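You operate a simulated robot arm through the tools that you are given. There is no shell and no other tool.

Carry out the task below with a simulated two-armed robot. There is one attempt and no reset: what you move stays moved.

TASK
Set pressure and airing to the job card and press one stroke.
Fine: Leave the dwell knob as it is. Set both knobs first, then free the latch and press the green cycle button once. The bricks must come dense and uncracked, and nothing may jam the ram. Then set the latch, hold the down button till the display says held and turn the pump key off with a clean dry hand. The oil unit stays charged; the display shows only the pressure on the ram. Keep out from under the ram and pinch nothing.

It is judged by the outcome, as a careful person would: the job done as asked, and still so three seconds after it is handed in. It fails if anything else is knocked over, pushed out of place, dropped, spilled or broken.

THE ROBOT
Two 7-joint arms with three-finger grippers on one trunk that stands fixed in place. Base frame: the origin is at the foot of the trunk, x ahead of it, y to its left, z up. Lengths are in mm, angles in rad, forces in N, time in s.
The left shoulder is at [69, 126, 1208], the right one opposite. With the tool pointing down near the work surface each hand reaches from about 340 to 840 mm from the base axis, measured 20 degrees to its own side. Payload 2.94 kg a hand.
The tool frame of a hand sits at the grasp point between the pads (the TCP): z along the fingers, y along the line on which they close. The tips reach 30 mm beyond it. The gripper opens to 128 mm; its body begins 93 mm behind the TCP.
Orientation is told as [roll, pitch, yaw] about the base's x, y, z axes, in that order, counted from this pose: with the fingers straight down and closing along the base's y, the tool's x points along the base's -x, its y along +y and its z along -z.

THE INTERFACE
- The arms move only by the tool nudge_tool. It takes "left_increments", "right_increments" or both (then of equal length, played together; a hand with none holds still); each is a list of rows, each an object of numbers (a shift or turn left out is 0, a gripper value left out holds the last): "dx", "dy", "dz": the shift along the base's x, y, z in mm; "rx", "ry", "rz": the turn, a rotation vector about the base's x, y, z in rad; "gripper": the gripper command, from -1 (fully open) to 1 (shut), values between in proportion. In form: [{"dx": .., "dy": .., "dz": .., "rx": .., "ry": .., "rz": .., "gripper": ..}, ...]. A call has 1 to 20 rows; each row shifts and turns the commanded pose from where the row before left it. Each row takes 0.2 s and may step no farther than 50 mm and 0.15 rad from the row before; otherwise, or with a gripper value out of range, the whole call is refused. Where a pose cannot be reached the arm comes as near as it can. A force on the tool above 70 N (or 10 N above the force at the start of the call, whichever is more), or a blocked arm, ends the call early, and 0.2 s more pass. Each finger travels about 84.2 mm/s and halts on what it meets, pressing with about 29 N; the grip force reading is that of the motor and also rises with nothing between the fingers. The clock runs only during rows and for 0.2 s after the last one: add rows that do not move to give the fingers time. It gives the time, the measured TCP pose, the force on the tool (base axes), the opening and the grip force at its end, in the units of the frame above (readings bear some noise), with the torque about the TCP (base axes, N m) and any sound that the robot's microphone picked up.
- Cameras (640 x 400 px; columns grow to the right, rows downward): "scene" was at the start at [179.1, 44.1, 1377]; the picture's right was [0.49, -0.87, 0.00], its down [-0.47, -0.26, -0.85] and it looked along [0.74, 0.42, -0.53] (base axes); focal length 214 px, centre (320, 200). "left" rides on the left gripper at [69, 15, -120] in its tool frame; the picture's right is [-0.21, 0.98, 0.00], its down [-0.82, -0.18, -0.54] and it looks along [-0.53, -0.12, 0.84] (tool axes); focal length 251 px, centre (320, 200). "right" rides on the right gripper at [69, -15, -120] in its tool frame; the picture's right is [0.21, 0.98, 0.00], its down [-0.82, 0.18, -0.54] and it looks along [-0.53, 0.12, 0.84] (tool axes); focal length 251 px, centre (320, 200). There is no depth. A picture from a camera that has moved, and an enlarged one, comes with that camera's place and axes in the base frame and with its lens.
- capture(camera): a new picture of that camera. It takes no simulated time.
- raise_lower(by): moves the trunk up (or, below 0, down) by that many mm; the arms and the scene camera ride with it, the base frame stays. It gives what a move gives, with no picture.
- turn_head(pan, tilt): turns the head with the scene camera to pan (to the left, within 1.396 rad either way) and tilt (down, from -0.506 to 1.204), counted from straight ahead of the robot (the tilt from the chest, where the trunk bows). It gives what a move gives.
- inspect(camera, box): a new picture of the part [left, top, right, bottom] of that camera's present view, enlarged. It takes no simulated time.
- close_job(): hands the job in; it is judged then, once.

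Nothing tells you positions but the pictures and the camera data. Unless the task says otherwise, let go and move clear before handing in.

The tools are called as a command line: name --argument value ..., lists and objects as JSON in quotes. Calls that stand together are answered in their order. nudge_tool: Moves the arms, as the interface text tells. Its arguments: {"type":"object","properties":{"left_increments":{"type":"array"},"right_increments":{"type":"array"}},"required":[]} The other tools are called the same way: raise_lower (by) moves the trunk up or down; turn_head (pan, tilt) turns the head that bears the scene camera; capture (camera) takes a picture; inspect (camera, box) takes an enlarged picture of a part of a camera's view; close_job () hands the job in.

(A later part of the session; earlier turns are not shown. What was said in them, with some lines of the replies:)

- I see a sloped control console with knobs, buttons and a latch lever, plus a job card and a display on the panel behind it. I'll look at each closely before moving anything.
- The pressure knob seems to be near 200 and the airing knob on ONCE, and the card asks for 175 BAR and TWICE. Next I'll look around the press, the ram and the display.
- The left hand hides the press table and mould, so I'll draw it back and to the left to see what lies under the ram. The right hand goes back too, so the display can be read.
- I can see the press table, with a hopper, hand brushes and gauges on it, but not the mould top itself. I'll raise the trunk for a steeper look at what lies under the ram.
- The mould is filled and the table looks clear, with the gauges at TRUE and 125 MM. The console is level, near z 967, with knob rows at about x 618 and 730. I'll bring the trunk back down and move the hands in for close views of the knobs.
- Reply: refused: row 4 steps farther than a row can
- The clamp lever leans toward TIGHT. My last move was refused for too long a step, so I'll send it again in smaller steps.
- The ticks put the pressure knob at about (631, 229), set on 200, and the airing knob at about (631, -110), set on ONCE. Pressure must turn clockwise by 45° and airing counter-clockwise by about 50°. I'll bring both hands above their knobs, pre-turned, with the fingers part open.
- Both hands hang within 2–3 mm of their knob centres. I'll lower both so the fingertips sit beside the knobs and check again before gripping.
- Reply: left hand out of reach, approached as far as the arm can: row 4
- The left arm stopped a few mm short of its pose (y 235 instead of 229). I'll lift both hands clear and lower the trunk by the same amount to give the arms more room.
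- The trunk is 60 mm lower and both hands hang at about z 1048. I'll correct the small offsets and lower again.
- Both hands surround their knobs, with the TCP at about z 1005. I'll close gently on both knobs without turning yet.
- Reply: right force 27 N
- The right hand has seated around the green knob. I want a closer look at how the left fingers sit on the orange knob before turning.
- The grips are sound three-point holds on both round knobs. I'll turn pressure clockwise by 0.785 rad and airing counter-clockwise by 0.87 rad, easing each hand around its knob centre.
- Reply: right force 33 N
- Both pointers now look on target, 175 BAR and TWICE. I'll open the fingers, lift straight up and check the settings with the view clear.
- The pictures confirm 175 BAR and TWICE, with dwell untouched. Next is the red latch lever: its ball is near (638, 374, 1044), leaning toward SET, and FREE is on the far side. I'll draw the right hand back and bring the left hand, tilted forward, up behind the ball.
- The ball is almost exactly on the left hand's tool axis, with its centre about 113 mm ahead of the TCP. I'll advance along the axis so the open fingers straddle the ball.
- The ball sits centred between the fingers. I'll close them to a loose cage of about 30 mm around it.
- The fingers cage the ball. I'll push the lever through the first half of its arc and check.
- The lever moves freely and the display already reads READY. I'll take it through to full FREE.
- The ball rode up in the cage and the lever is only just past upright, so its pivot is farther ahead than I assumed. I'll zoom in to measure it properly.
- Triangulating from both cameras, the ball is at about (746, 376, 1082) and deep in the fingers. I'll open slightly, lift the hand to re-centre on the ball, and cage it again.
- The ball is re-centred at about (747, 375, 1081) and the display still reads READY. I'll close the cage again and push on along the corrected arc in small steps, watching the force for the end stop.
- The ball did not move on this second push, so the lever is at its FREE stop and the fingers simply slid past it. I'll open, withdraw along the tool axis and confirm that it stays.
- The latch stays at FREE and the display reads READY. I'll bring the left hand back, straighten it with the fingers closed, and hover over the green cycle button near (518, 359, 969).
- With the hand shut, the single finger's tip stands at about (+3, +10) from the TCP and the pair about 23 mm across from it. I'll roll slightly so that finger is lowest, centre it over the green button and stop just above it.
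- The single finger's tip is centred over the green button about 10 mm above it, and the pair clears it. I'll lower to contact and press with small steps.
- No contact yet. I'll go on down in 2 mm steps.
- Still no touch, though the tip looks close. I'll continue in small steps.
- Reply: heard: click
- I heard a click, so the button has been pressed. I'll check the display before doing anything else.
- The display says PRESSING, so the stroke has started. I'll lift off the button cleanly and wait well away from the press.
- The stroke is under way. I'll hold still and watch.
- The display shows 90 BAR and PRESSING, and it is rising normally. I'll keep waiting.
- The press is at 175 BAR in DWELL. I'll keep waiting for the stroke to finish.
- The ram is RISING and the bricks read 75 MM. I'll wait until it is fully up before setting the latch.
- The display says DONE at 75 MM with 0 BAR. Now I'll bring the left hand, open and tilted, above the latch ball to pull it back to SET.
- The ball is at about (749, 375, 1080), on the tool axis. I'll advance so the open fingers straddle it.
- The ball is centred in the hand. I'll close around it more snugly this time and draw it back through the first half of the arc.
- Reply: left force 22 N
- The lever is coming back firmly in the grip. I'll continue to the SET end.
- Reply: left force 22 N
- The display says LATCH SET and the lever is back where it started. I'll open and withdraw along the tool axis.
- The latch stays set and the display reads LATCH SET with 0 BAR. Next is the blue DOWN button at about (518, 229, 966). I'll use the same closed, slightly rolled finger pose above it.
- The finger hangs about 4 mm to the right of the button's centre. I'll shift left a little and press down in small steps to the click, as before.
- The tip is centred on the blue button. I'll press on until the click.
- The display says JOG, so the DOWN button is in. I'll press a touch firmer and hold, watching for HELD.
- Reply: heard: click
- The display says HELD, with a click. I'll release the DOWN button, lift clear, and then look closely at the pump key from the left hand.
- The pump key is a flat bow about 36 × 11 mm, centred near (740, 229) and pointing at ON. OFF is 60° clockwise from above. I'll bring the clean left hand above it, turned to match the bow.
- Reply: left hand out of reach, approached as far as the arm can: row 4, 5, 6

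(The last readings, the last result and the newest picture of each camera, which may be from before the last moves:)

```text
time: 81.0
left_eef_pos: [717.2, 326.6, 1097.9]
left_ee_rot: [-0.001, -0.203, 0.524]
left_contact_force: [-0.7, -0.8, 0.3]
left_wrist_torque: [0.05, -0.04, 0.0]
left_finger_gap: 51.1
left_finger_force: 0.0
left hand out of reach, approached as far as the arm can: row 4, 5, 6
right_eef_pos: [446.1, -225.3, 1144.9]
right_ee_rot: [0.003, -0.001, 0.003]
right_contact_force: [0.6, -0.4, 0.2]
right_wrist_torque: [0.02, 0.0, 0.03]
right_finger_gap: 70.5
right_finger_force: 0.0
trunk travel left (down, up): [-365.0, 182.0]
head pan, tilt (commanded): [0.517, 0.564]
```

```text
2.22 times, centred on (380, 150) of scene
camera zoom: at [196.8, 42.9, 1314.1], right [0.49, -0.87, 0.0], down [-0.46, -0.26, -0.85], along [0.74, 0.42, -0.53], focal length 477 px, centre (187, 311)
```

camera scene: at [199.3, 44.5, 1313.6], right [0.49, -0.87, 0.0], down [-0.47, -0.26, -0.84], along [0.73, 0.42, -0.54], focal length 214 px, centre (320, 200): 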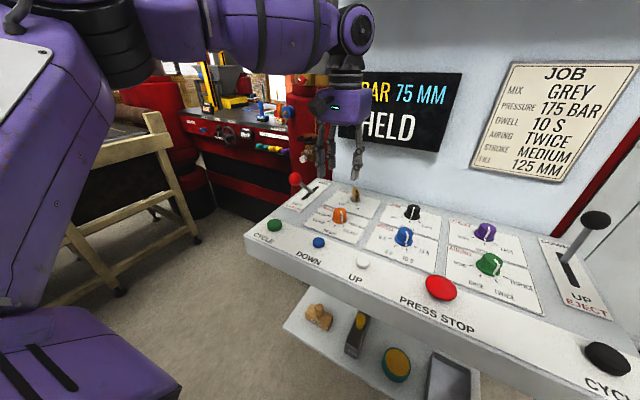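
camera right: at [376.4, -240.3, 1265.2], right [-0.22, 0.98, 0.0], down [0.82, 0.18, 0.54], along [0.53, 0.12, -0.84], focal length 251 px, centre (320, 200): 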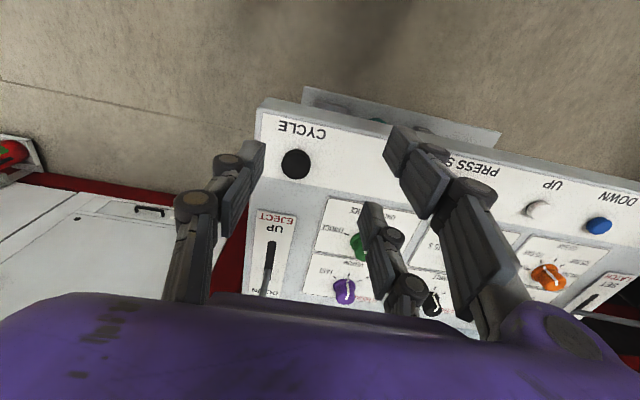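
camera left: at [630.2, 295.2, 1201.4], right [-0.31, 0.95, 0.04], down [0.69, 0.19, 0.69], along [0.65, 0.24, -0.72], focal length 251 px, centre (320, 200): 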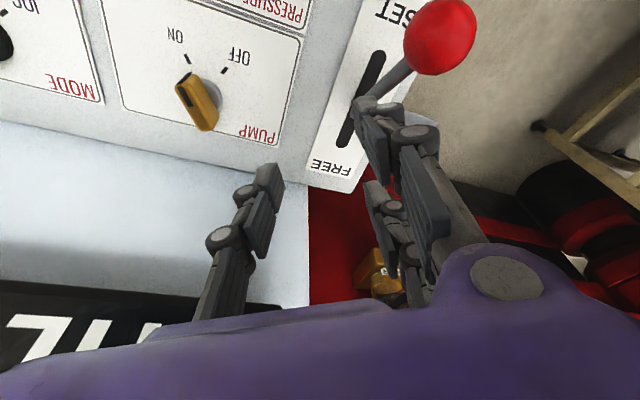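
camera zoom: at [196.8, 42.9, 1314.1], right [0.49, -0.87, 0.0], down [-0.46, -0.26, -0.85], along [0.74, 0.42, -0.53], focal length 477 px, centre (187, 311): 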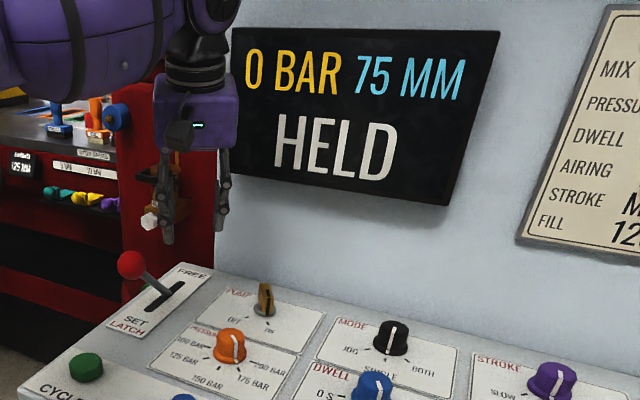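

The left arm cannot take that yaw there and drifted left to (717, 327), well clear of everything. I'll back it out the same way and try another approach.

nudge_tool --left_increments '[{"dx": -19, "rz": -0.131, "dz": 22}, {"dx": -19, "dy": 1, "rz": -0.131, "dz": 20}, {"dx": -19, "dy": 1, "rz": -0.131}, {"dx": -19, "rz": -0.131}, {}, {}]'

capture --camera "left"

capture --camera "scene"

```text
time: 82.4
left_eef_pos: [641.2, 330.5, 1140.2]
left_ee_rot: [0.001, -0.203, -0.003]
left_contact_force: [0.3, 0.0, 0.9]
left_wrist_torque: [-0.03, -0.03, 0.01]
left_finger_gap: 51.1
left_finger_force: 0.1
right_eef_pos: [446.3, -223.1, 1144.7]
right_ee_rot: [-0.001, -0.002, 0.002]
right_contact_force: [0.2, -0.3, -0.2]
right_wrist_torque: [0.02, 0.03, -0.02]
right_finger_gap: 70.2
right_finger_force: 0.1
trunk travel left (down, up): [-365.0, 182.0]
head pan, tilt (commanded): [0.517, 0.564]
```

```text
taken
camera left: at [549.4, 347.2, 1243.5], right [0.21, 0.98, 0.04], down [0.7, -0.18, 0.69], along [0.68, -0.12, -0.72], focal length 251 px, centre (320, 200)
```

left: 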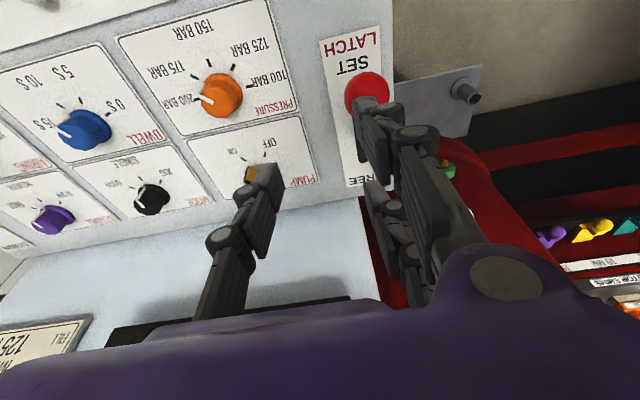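

```text
taken
camera scene: at [197.0, 44.2, 1314.0], right [0.49, -0.87, 0.0], down [-0.46, -0.26, -0.85], along [0.74, 0.42, -0.53], focal length 214 px, centre (320, 200)
```

scene: 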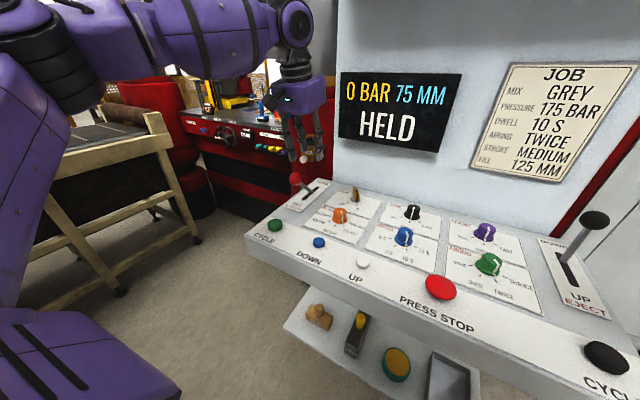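

The hand is back at yaw 0, clear of the lever, and the display still reads HELD. Squeezing the bow with the hand nearly square will itself swing the key toward OFF, so I'll approach at yaw 0.

nudge_tool --left_increments '[{"dx": 15, "dy": -34}, {"dx": 15, "dy": -34}, {"dx": 15, "dy": -35}, {"dx": 17}, {"dx": 17}, {"dx": 16}, {}]'

capture --camera "left"

```text
time: 84.0
left_eef_pos: [685.0, 233.0, 1139.0]
left_ee_rot: [-0.001, -0.201, 0.0]
left_contact_force: [0.2, 0.0, 0.2]
left_wrist_torque: [0.0, 0.01, 0.0]
left_finger_gap: 51.3
left_finger_force: 0.2
left hand out of reach, approached as far as the arm can: row 3, 4, 5, 6
right_eef_pos: [446.3, -224.1, 1143.8]
right_ee_rot: [0.0, 0.0, 0.0]
right_contact_force: [-0.2, -0.4, -0.6]
right_wrist_torque: [0.0, -0.02, -0.01]
right_finger_gap: 70.6
right_finger_force: 0.0
trunk travel left (down, up): [-365.0, 182.0]
head pan, tilt (commanded): [0.517, 0.564]
```

```text
taken
camera left: at [594.2, 248.0, 1243.0], right [0.21, 0.98, 0.04], down [0.7, -0.18, 0.69], along [0.69, -0.12, -0.72], focal length 251 px, centre (320, 200)
```

left: 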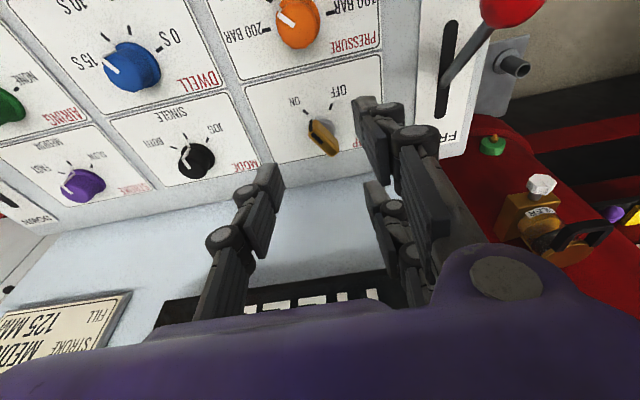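

The arm again hit a limit at x 685 with the forward tilt. I'll take the tilt out and see whether tool-down gets farther.

nudge_tool --left_increments '[{"ry": 0.1}, {"ry": 0.1}, {"dx": 15}, {"dx": 15}, {"dx": 15}, {}]'

```text
time: 85.4
left_eef_pos: [685.4, 233.7, 1139.7]
left_ee_rot: [-0.001, -0.202, 0.0]
left_contact_force: [0.9, -0.4, 0.6]
left_wrist_torque: [-0.03, 0.01, -0.01]
left_finger_gap: 51.3
left_finger_force: 0.1
left hand out of reach, approached as far as the arm can: row 1, 2, 3, 4, 5
right_eef_pos: [445.9, -223.6, 1144.4]
right_ee_rot: [0.0, -0.002, 0.004]
right_contact_force: [-0.4, 0.3, 0.5]
right_wrist_torque: [0.06, 0.02, -0.03]
right_finger_gap: 70.3
right_finger_force: 0.0
trunk travel left (down, up): [-365.0, 182.0]
head pan, tilt (commanded): [0.517, 0.564]
```

The arm is stuck against a joint limit in this posture. I'll back away to free it, straighten the tool, and come in lower.

nudge_tool --left_increments '[{"dx": -25, "dy": 5}, {"dx": -25, "dy": 5}, {"dx": -15, "ry": 0.1}, {"ry": 0.1}, {"dz": -20}, {"dz": -25}, {}]'

```text
time: 87.0
left_eef_pos: [620.5, 242.0, 1094.2]
left_ee_rot: [-0.001, -0.001, 0.001]
left_contact_force: [-0.5, 0.1, 0.3]
left_wrist_torque: [-0.01, -0.06, 0.04]
left_finger_gap: 51.0
left_finger_force: 0.1
right_eef_pos: [446.5, -224.6, 1144.0]
right_ee_rot: [0.0, -0.002, 0.002]
right_contact_force: [-0.6, -0.6, -0.2]
right_wrist_torque: [-0.03, -0.02, 0.01]
right_finger_gap: 70.4
right_finger_force: 0.0
trunk travel left (down, up): [-365.0, 182.0]
head pan, tilt (commanded): [0.517, 0.564]
```

The posture is free again. I'll go forward at this height with the tool straight down.

nudge_tool --left_increments '[{"dx": 20, "dy": -3, "dz": -4}, {"dx": 20, "dy": -3, "dz": -4}, {"dx": 20, "dy": -3, "dz": -4}, {"dx": 20, "dy": -3, "dz": -4}, {"dx": 20, "dy": -2, "dz": -4}, {"dx": 15}, {}]'

capture --camera "left"

```text
time: 88.6
left_eef_pos: [650.7, 238.1, 1087.7]
left_ee_rot: [-0.002, 0.0, 0.0]
left_contact_force: [0.2, 0.3, -0.6]
left_wrist_torque: [0.02, -0.01, -0.01]
left_finger_gap: 51.3
left_finger_force: 0.1
left hand out of reach, approached as far as the arm can: row 2, 3, 4, 5, 6
right_eef_pos: [445.9, -224.0, 1145.4]
right_ee_rot: [0.0, 0.0, 0.001]
right_contact_force: [0.0, -0.1, 0.4]
right_wrist_torque: [-0.05, -0.01, 0.01]
right_finger_gap: 70.3
right_finger_force: 0.1
trunk travel left (down, up): [-365.0, 182.0]
head pan, tilt (commanded): [0.517, 0.564]
```

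```text
taken
camera left: at [581.5, 253.7, 1207.0], right [0.21, 0.98, 0.0], down [0.82, -0.18, 0.54], along [0.53, -0.12, -0.84], focal length 251 px, centre (320, 200)
```

left: 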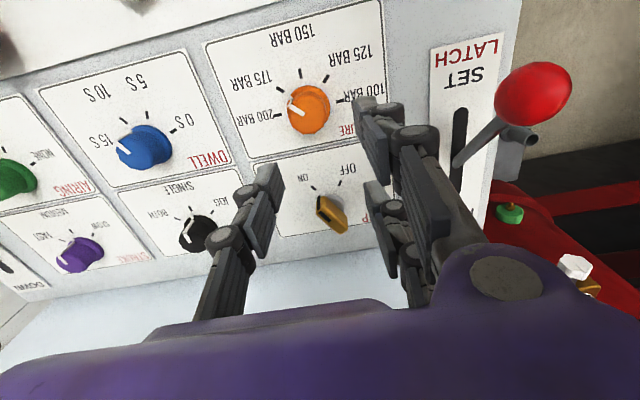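

The limit moves outward with tilt, so it is wrist flexion. A higher trunk should ease that, so I'll raise it back by 60 mm and try tool-down again.

raise_lower --by 60

nudge_tool --left_increments '[{"dz": -30}, {"dz": -30}, {"dx": 20, "dy": -3}, {"dx": 20, "dy": -3}, {"dx": 20, "dy": -3}, {"dx": 20, "dy": -2}, {}]'

```text
time: 89.6
left_eef_pos: [643.5, 239.2, 1188.3]
left_ee_rot: [-0.002, -0.074, 0.002]
left_contact_force: [-0.4, -0.1, -0.1]
left_wrist_torque: [-0.05, -0.05, 0.01]
left_finger_gap: 51.3
left_finger_force: 0.1
right_eef_pos: [446.6, -223.4, 1203.9]
right_ee_rot: [-0.001, -0.001, 0.0]
right_contact_force: [-0.2, 0.4, 0.0]
right_wrist_torque: [0.0, 0.03, 0.01]
right_finger_gap: 70.3
right_finger_force: 0.1
trunk travel left (down, up): [-425.0, 122.0]
head pan, tilt (commanded): [0.517, 0.564]
```

```text
time: 91.2
left_eef_pos: [651.6, 236.8, 1130.2]
left_ee_rot: [-0.002, -0.075, -0.001]
left_contact_force: [0.0, 0.2, -0.4]
left_wrist_torque: [-0.03, -0.01, 0.05]
left_finger_gap: 51.1
left_finger_force: 0.0
left hand out of reach, approached as far as the arm can: row 3, 4, 5, 6
right_eef_pos: [447.6, -224.3, 1204.3]
right_ee_rot: [0.0, -0.001, 0.001]
right_contact_force: [0.1, 0.2, -0.2]
right_wrist_torque: [0.03, -0.01, 0.01]
right_finger_gap: 70.5
right_finger_force: 0.0
trunk travel left (down, up): [-425.0, 122.0]
head pan, tilt (commanded): [0.517, 0.564]
```

capture --camera "scene"

capture --camera "right"

```text
taken
camera scene: at [179.2, 44.1, 1377.0], right [0.49, -0.87, 0.0], down [-0.46, -0.26, -0.85], along [0.73, 0.42, -0.53], focal length 214 px, centre (320, 200)
```

scene: 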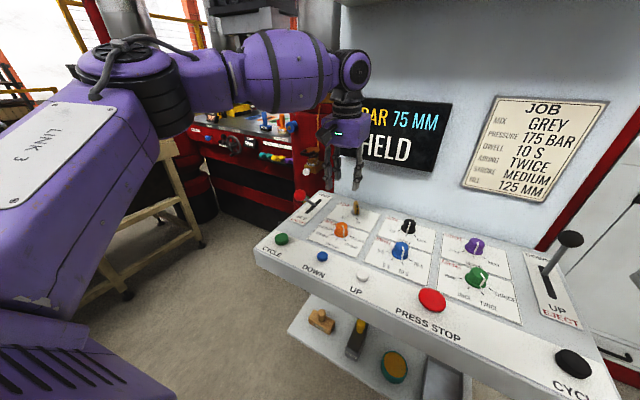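

```text
taken
camera right: at [378.3, -239.8, 1325.6], right [-0.22, 0.98, 0.0], down [0.82, 0.18, 0.54], along [0.53, 0.12, -0.84], focal length 251 px, centre (320, 200)
```

right: 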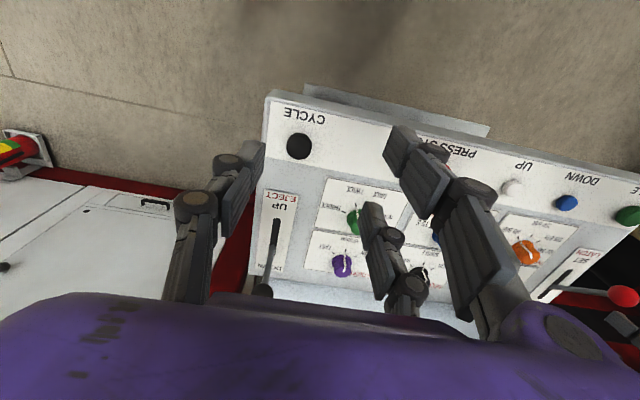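

The elbow stands out to the left, which limits the wrist. A forward tilt extends the reach, and closing the fingers with one finger on the bow's near end and one on its far end will itself turn the key clockwise. I'll back off, tilt to 0.45 and approach again.

nudge_tool --left_increments '[{"dx": -25}, {"dx": -15, "ry": -0.125}, {"ry": -0.125}, {"ry": -0.125}, {"dx": 20, "dy": -2, "dz": -10}, {"dx": 20, "dy": -2, "dz": -10}, {"dx": 20, "dy": -2, "dz": -10}, {}]'

```text
time: 93.0
left_eef_pos: [671.2, 233.2, 1098.9]
left_ee_rot: [-0.001, -0.45, 0.003]
left_contact_force: [-0.5, 0.3, 0.7]
left_wrist_torque: [0.01, -0.04, -0.03]
left_finger_gap: 51.2
left_finger_force: 0.0
right_eef_pos: [446.4, -224.0, 1203.9]
right_ee_rot: [-0.001, -0.002, 0.002]
right_contact_force: [-0.7, -0.3, 0.3]
right_wrist_torque: [-0.01, -0.05, 0.02]
right_finger_gap: 70.2
right_finger_force: 0.1
trunk travel left (down, up): [-425.0, 122.0]
head pan, tilt (commanded): [0.517, 0.564]
```

With the tilt it goes through. I'll continue forward above the key.

nudge_tool --left_increments '[{"dx": 14, "dy": -1, "dz": -5}, {"dx": 14, "dy": -1, "dz": -5}, {"dx": 14, "dy": -1, "dz": -5}, {"dx": 10, "dz": -5}, {}]'

capture --camera "left"

inspect --camera "scene" --box '[290, 60, 470, 240]'

```text
time: 94.2
left_eef_pos: [724.4, 229.3, 1078.9]
left_ee_rot: [-0.002, -0.45, 0.004]
left_contact_force: [-0.5, 0.3, 0.3]
left_wrist_torque: [-0.02, 0.02, -0.01]
left_finger_gap: 50.9
left_finger_force: 0.0
right_eef_pos: [445.8, -224.1, 1204.4]
right_ee_rot: [-0.001, -0.002, 0.003]
right_contact_force: [-0.2, -0.9, 0.1]
right_wrist_torque: [0.0, -0.02, 0.0]
right_finger_gap: 70.1
right_finger_force: 0.1
trunk travel left (down, up): [-425.0, 122.0]
head pan, tilt (commanded): [0.517, 0.564]
```

```text
taken
camera left: at [609.5, 245.1, 1157.6], right [0.19, 0.98, 0.09], down [0.5, -0.18, 0.84], along [0.84, -0.12, -0.53], focal length 251 px, centre (320, 200)
```

left: 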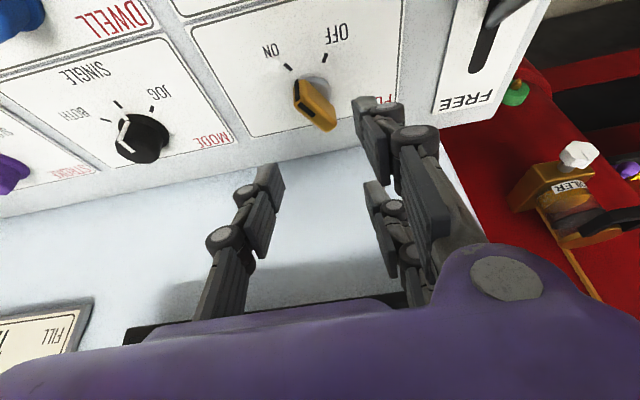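

```text
2.22 times, centred on (380, 150) of scene
camera zoom: at [178.7, 44.1, 1377.1], right [0.49, -0.87, 0.0], down [-0.46, -0.26, -0.85], along [0.74, 0.42, -0.53], focal length 477 px, centre (187, 311)
```

zoom: 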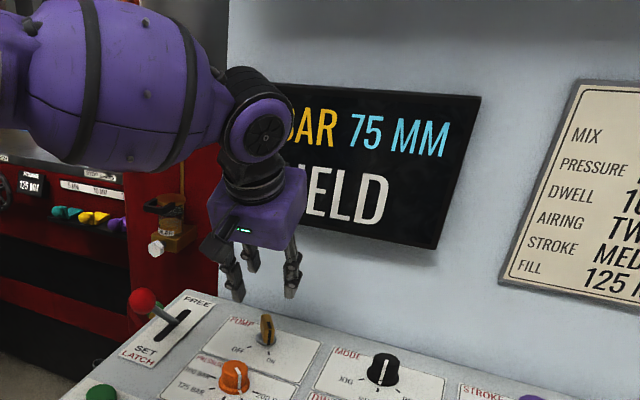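

The hand is above the key and fully in reach now, with the display still at HELD. I'll lower with the fingers open around the key and check before closing.

nudge_tool --left_increments '[{"dz": -20}, {"dz": -20}, {"dz": -15}, {"dz": -12}, {}]'

capture --camera "left"

inspect --camera "scene" --box '[310, 150, 410, 250]'

```text
time: 95.4
left_eef_pos: [725.0, 228.9, 1013.2]
left_ee_rot: [-0.001, -0.45, 0.002]
left_contact_force: [-0.1, -0.5, -0.5]
left_wrist_torque: [0.0, -0.01, 0.01]
left_finger_gap: 51.2
left_finger_force: 0.0
right_eef_pos: [446.5, -224.1, 1205.0]
right_ee_rot: [0.0, -0.002, 0.001]
right_contact_force: [0.7, 0.5, -0.1]
right_wrist_torque: [0.01, -0.02, 0.0]
right_finger_gap: 70.5
right_finger_force: 0.0
trunk travel left (down, up): [-425.0, 122.0]
head pan, tilt (commanded): [0.517, 0.564]
```

```text
taken
camera left: at [610.0, 244.9, 1090.9], right [0.19, 0.98, 0.09], down [0.5, -0.18, 0.84], along [0.84, -0.12, -0.53], focal length 251 px, centre (320, 200)
```

left: 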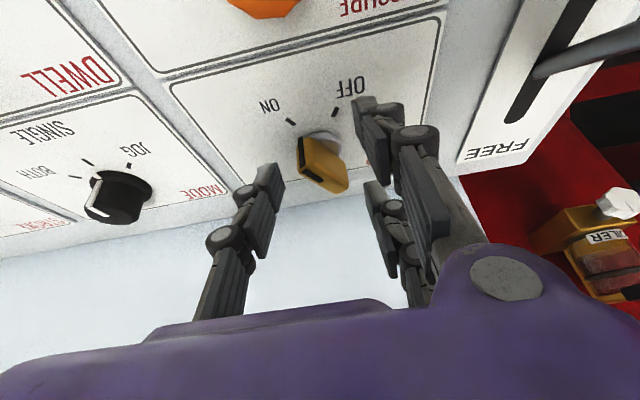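

```text
4.00 times, centred on (360, 200) of scene
camera zoom: at [178.9, 44.0, 1377.1], right [0.49, -0.87, 0.0], down [-0.46, -0.26, -0.85], along [0.74, 0.42, -0.53], focal length 858 px, centre (160, 200)
```

zoom: 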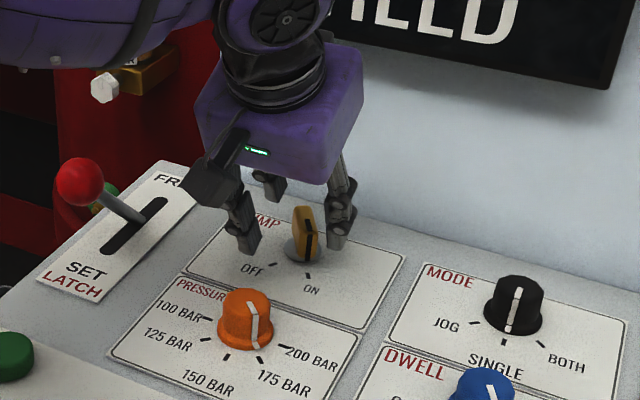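

The key sits between the fingers as planned. I'll go down 8 mm more and start closing in stages, so the finger couple begins turning the key toward OFF.

nudge_tool --left_increments '[{"dz": -4}, {"dz": -4}, {"gripper": 0.45}, {"gripper": 0.6}, {}, {}]'

inspect --camera "left" --box '[230, 60, 420, 260]'

inspect --camera "scene" --box '[310, 150, 410, 250]'

```text
time: 96.8
left_eef_pos: [724.5, 230.4, 1004.8]
left_ee_rot: [-0.002, -0.451, 0.001]
left_contact_force: [-0.1, -1.1, 0.1]
left_wrist_torque: [-0.02, 0.0, 0.0]
left_finger_gap: 25.7
left_finger_force: 0.0
right_eef_pos: [445.6, -223.5, 1205.3]
right_ee_rot: [0.002, -0.002, 0.002]
right_contact_force: [-0.3, 0.7, 0.0]
right_wrist_torque: [0.0, 0.02, -0.01]
right_finger_gap: 70.4
right_finger_force: 0.1
trunk travel left (down, up): [-425.0, 122.0]
head pan, tilt (commanded): [0.517, 0.564]
```

```text
2.00 times, centred on (325, 160) of left
camera zoom: at [609.9, 245.4, 1082.8], right [0.19, 0.98, 0.09], down [0.5, -0.18, 0.84], along [0.84, -0.12, -0.53], focal length 503 px, centre (310, 280)
```

zoom: 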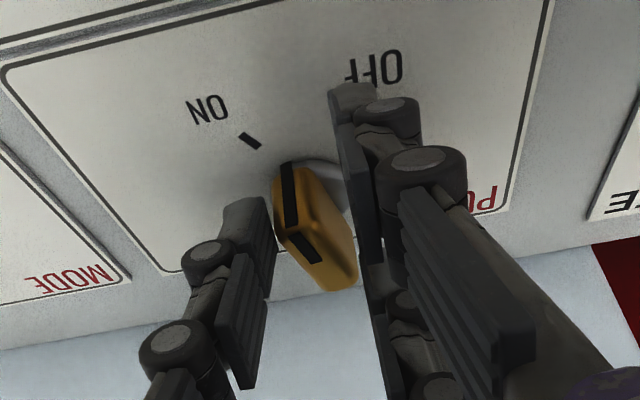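

```text
4.00 times, centred on (360, 200) of scene
camera zoom: at [179.1, 44.0, 1377.0], right [0.49, -0.87, 0.0], down [-0.46, -0.26, -0.85], along [0.73, 0.42, -0.53], focal length 858 px, centre (160, 200)
```

zoom: 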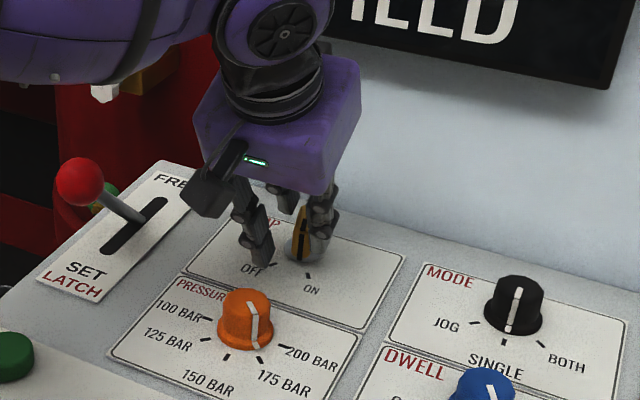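

The single finger faces the key's near end and the far finger its far end. I'll close on in stages.

nudge_tool --left_increments '[{"gripper": 0.75}, {"gripper": 0.9}, {"gripper": 1.0}, {}, {}]'

inspect --camera "left" --box '[230, 60, 420, 260]'

inspect --camera "scene" --box '[310, 150, 410, 250]'

```text
time: 98.0
left_eef_pos: [723.6, 229.1, 1004.0]
left_ee_rot: [-0.001, -0.449, 0.002]
left_contact_force: [0.6, 1.6, 0.1]
left_wrist_torque: [-0.12, -0.01, 0.02]
left_finger_gap: 15.4
left_finger_force: 41.6
right_eef_pos: [446.8, -223.5, 1205.5]
right_ee_rot: [0.0, 0.001, 0.003]
right_contact_force: [-0.2, -0.6, 0.1]
right_wrist_torque: [-0.04, -0.02, 0.03]
right_finger_gap: 70.7
right_finger_force: 0.0
trunk travel left (down, up): [-425.0, 122.0]
head pan, tilt (commanded): [0.517, 0.564]
```

```text
2.00 times, centred on (325, 160) of left
camera zoom: at [610.0, 245.7, 1082.7], right [0.19, 0.98, 0.09], down [0.51, -0.18, 0.84], along [0.84, -0.12, -0.53], focal length 503 px, centre (310, 280)
```

zoom: 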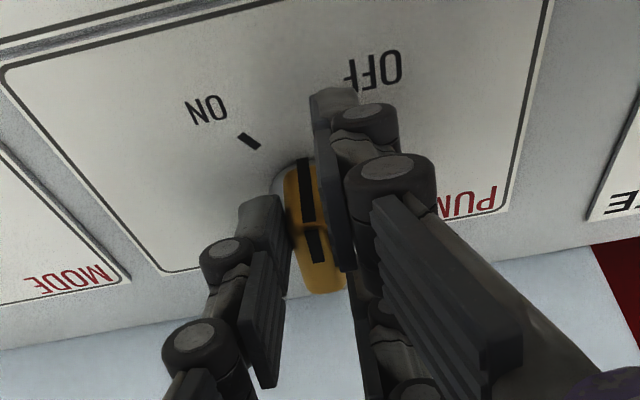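

```text
4.00 times, centred on (360, 200) of scene
camera zoom: at [179.3, 44.5, 1377.0], right [0.49, -0.87, 0.0], down [-0.46, -0.26, -0.85], along [0.73, 0.42, -0.53], focal length 858 px, centre (160, 200)
```

zoom: 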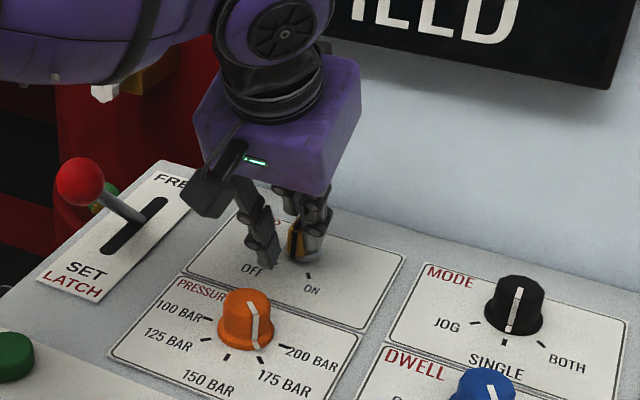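

The squeeze has already turned the key about halfway, and the bow is now lined up with the finger pads. I'll rotate the hand clockwise another 0.55 rad around the key's axis to bring it to OFF.

nudge_tool --left_increments '[{"rz": -0.11, "dx": 0.3, "dy": 2.0}, {"rz": -0.11, "dx": 0.3, "dy": 2.0}, {"rz": -0.11, "dx": 0.3, "dy": 1.9}, {"rz": -0.11, "dx": 0.3, "dy": 1.8}, {"rz": -0.09, "dx": 0.2, "dy": 1.6}, {}]'

inspect --camera "left" --box '[230, 60, 420, 260]'

inspect --camera "scene" --box '[310, 50, 470, 250]'

```text
time: 99.4
left_eef_pos: [727.9, 243.7, 1004.8]
left_ee_rot: [-0.002, -0.451, -0.525]
left_contact_force: [8.8, 22.1, 6.1]
left_wrist_torque: [0.27, -0.13, 1.17]
left_finger_gap: 15.8
left_finger_force: 41.8
right_eef_pos: [447.2, -220.3, 1205.0]
right_ee_rot: [-0.002, -0.001, 0.001]
right_contact_force: [-0.7, -0.3, -0.6]
right_wrist_torque: [0.01, -0.02, 0.0]
right_finger_gap: 70.3
right_finger_force: 0.1
trunk travel left (down, up): [-425.0, 122.0]
head pan, tilt (commanded): [0.517, 0.564]
```

```text
2.00 times, centred on (325, 160) of left
camera zoom: at [636.3, 314.3, 1082.4], right [0.66, 0.75, 0.09], down [0.34, -0.41, 0.85], along [0.67, -0.52, -0.53], focal length 503 px, centre (310, 280)
```

zoom: 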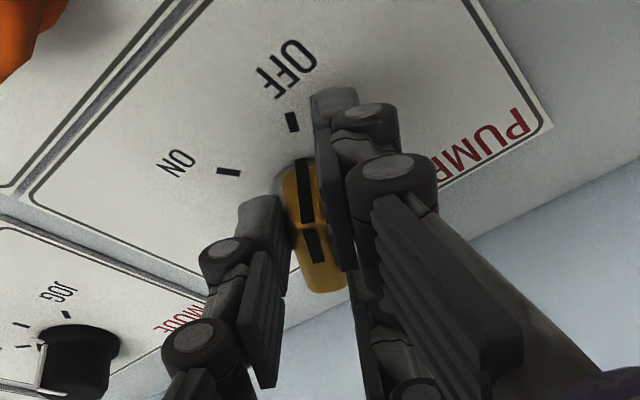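

```text
2.00 times, centred on (390, 150) of scene
camera zoom: at [179.9, 47.2, 1376.9], right [0.49, -0.87, 0.0], down [-0.47, -0.27, -0.84], along [0.73, 0.42, -0.54], focal length 429 px, centre (180, 300)
```

zoom: 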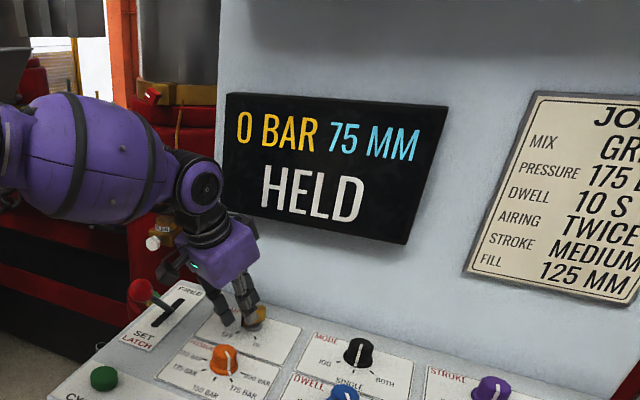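

The key's stripe now points at the OFF tick and the wrist torque shows it against its stop. I'll relieve the side load, open the fingers and lift off to check.

nudge_tool --left_increments '[{"dx": 1.5, "dy": 4}, {"gripper": 0.7}, {"gripper": 0.4}, {"gripper": 0.2}, {}, {"dz": 15}, {"dz": 25}, {"dz": 30}, {}]'

inspect --camera "left" --box '[200, 20, 440, 240]'

inspect --camera "scene" --box '[310, 50, 470, 250]'

```text
time: 101.4
left_eef_pos: [727.5, 241.9, 1075.3]
left_ee_rot: [-0.003, -0.448, -0.528]
left_contact_force: [-0.5, 0.7, -0.3]
left_wrist_torque: [0.03, -0.02, 0.0]
left_finger_gap: 51.0
left_finger_force: 0.1
right_eef_pos: [446.8, -224.1, 1204.6]
right_ee_rot: [-0.001, 0.0, 0.003]
right_contact_force: [0.3, -0.5, 0.4]
right_wrist_torque: [-0.02, 0.05, -0.01]
right_finger_gap: 70.4
right_finger_force: 0.0
trunk travel left (down, up): [-425.0, 122.0]
head pan, tilt (commanded): [0.517, 0.564]
```

```text
1.82 times, centred on (320, 130) of left
camera zoom: at [636.6, 314.0, 1153.4], right [0.66, 0.75, 0.09], down [0.35, -0.41, 0.84], along [0.67, -0.53, -0.53], focal length 457 px, centre (320, 327)
```

zoom: 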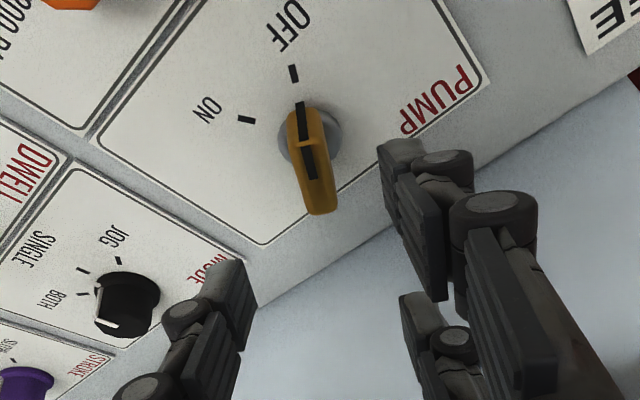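

```text
2.00 times, centred on (390, 150) of scene
camera zoom: at [179.6, 44.4, 1376.9], right [0.49, -0.87, 0.0], down [-0.46, -0.26, -0.85], along [0.73, 0.42, -0.53], focal length 429 px, centre (180, 300)
```

zoom: 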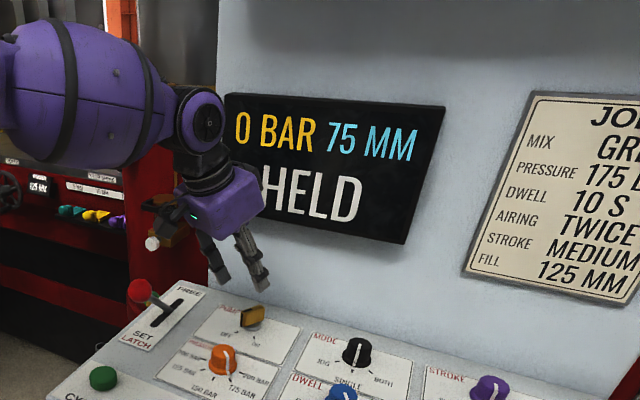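

The key points squarely at OFF and stays there. I'll lift away and draw the left hand back, then check every control and the press before handing in.

nudge_tool --left_increments '[{"dz": 30}, {"dz": 30}, {"dz": 30}, {"dx": -35, "rz": 0.132}, {"dx": -35, "rz": 0.132}, {"dx": -35, "rz": 0.132}, {"dx": -35, "rz": 0.132}, {"dx": -35, "dy": 20, "ry": 0.1125}, {"dx": -35, "dy": 25, "ry": 0.1125}, {"dx": -35, "dy": 30, "ry": 0.1125}, {"dx": -30, "dy": 35, "ry": 0.1125}, {"dy": 40, "dz": 20}, {"dy": 40, "dz": 20}]'

capture --camera "scene"

inspect --camera "scene" --box '[250, 180, 530, 340]'

capture --camera "left"

capture --camera "right"

```text
time: 104.2
left_eef_pos: [451.7, 434.3, 1205.2]
left_ee_rot: [-0.003, 0.002, -0.003]
left_contact_force: [-0.3, 1.2, 0.4]
left_wrist_torque: [-0.06, 0.01, 0.0]
left_finger_gap: 51.3
left_finger_force: 0.1
right_eef_pos: [445.6, -223.3, 1204.6]
right_ee_rot: [0.002, -0.001, 0.003]
right_contact_force: [0.5, 0.2, 0.7]
right_wrist_torque: [-0.04, -0.01, 0.02]
right_finger_gap: 70.5
right_finger_force: 0.0
trunk travel left (down, up): [-425.0, 122.0]
head pan, tilt (commanded): [0.517, 0.564]
```

```text
taken
camera scene: at [179.1, 45.1, 1377.0], right [0.49, -0.87, 0.0], down [-0.46, -0.26, -0.84], along [0.73, 0.42, -0.53], focal length 214 px, centre (320, 200)
```

scene: 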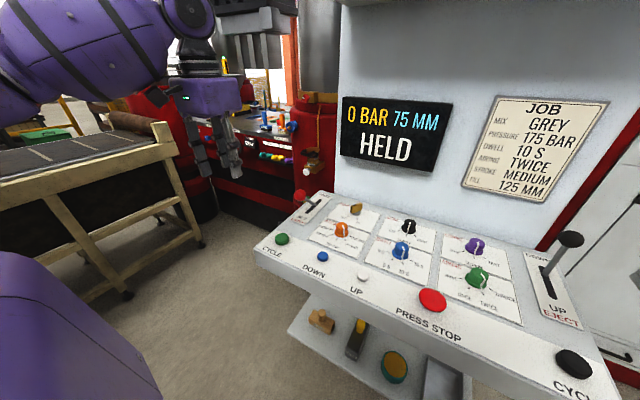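

```text
2.29 times, centred on (390, 260) of scene
camera zoom: at [179.1, 45.1, 1377.0], right [0.49, -0.87, 0.0], down [-0.46, -0.26, -0.84], along [0.73, 0.42, -0.53], focal length 490 px, centre (160, 63)
```

zoom: 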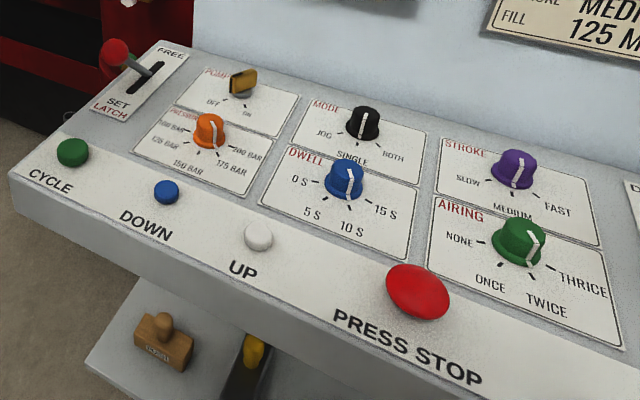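

```text
taken
camera left: at [384.3, 450.5, 1324.0], right [0.22, 0.98, 0.0], down [0.82, -0.18, 0.54], along [0.53, -0.12, -0.84], focal length 251 px, centre (320, 200)
```

left: 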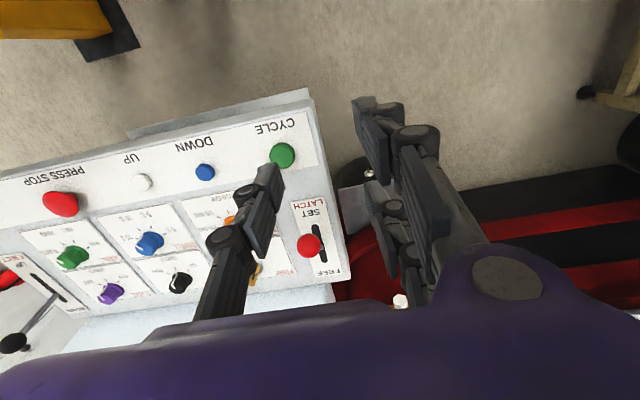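

```text
taken
camera right: at [378.2, -238.9, 1325.8], right [-0.22, 0.98, 0.0], down [0.82, 0.18, 0.54], along [0.53, 0.12, -0.84], focal length 251 px, centre (320, 200)
```

right: 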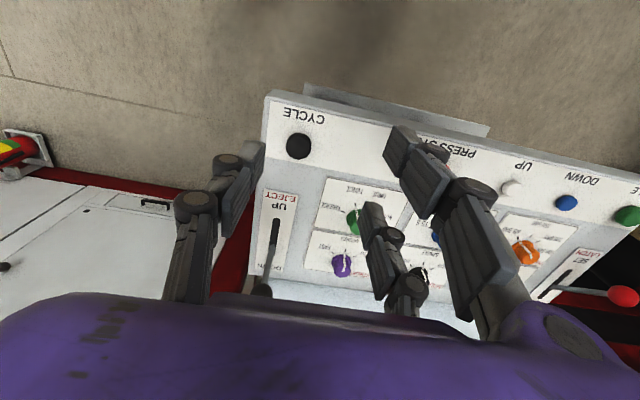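

All controls look right. I'll take one last close look at the key, the latch and the press.

inspect --camera "scene" --box '[285, 180, 385, 260]'

inspect --camera "scene" --box '[180, 0, 340, 200]'

nudge_tool --left_increments '[{}, {}, {}, {}, {}, {}, {}, {}, {}, {}]'

capture --camera "scene"

```text
5.00 times, centred on (335, 220) of scene
camera zoom: at [179.1, 45.1, 1377.0], right [0.49, -0.87, 0.0], down [-0.46, -0.26, -0.84], along [0.73, 0.42, -0.53], focal length 1072 px, centre (245, 100)
```

zoom: 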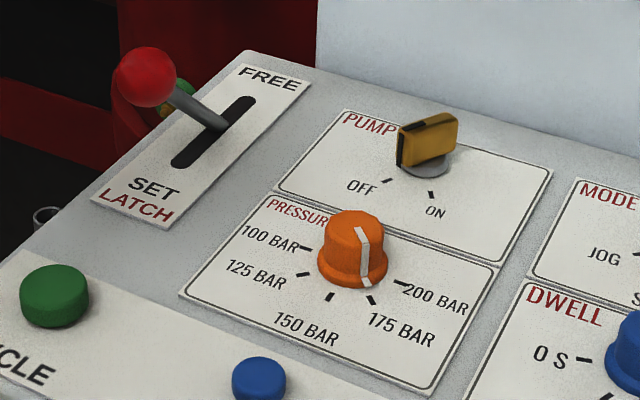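

```text
2.00 times, centred on (260, 100) of scene
camera zoom: at [179.1, 45.1, 1377.0], right [0.49, -0.87, 0.0], down [-0.46, -0.26, -0.84], along [0.73, 0.42, -0.53], focal length 429 px, centre (440, 400)
```

zoom: 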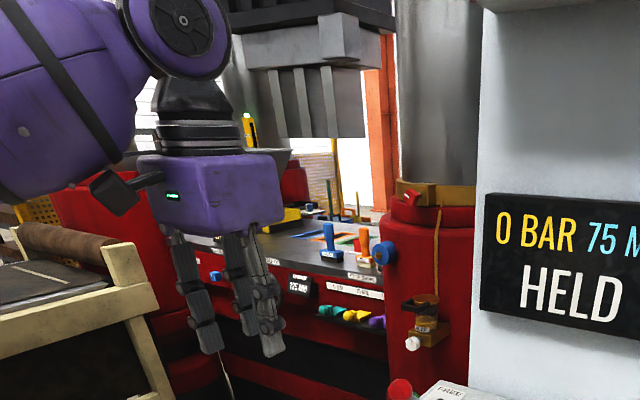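

```text
time: 106.4
left_eef_pos: [452.9, 432.7, 1205.0]
left_ee_rot: [-0.004, 0.002, -0.001]
left_contact_force: [-0.1, -0.1, 0.7]
left_wrist_torque: [0.04, 0.02, -0.01]
left_finger_gap: 51.2
left_finger_force: 0.2
right_eef_pos: [445.7, -224.4, 1204.9]
right_ee_rot: [0.001, -0.002, 0.002]
right_contact_force: [0.0, -0.1, 0.2]
right_wrist_torque: [-0.01, 0.01, -0.03]
right_finger_gap: 70.1
right_finger_force: 0.1
trunk travel left (down, up): [-425.0, 122.0]
head pan, tilt (commanded): [0.517, 0.564]
```

```text
taken
camera scene: at [179.1, 44.1, 1377.0], right [0.49, -0.87, 0.0], down [-0.46, -0.26, -0.85], along [0.73, 0.42, -0.53], focal length 214 px, centre (320, 200)
```

scene: 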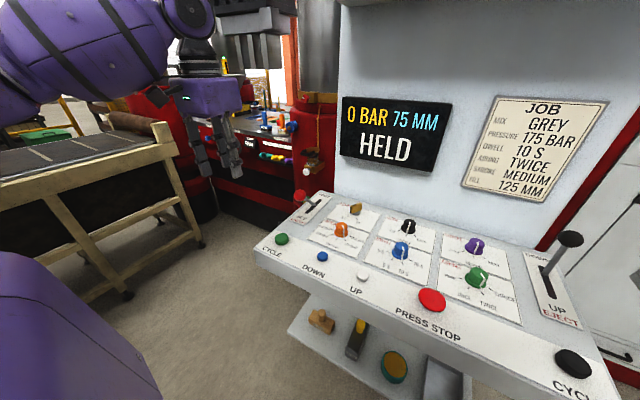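

Pressure is at 175 BAR, airing at TWICE and dwell is untouched. One stroke gave 75 MM, the latch is SET, the display reads HELD at 0 BAR, the key is at OFF and both hands are clear. I'll hand the job in.

close_job

```text
The job is handed in.
```

The job is done and handed in: one stroke was pressed at the card settings, and the press was then made safe.

- **Knobs:** pressure is at 175 BAR and airing at TWICE. I did not touch the dwell knob.
- **Stroke:** I freed the latch and pressed the green cycle button once. The display went through pressing, dwell at 175 BAR and rising to DONE, with 75 MM showing. Nothing jammed. The display showed no fault, but I could not see the bricks up close, so I have not checked them for cracks myself.
- **Making safe:** I set the latch and held the down button until the display said HELD. I then turned the pump key to OFF with the left hand, which had touched only the controls. The display read 0 BAR and HELD before I handed in.

The left arm could not reach the key on my first attempts and once drifted toward the latch lever. It touched nothing. Both hands are clear of the console, and I saw nothing knocked over or moved out of place.
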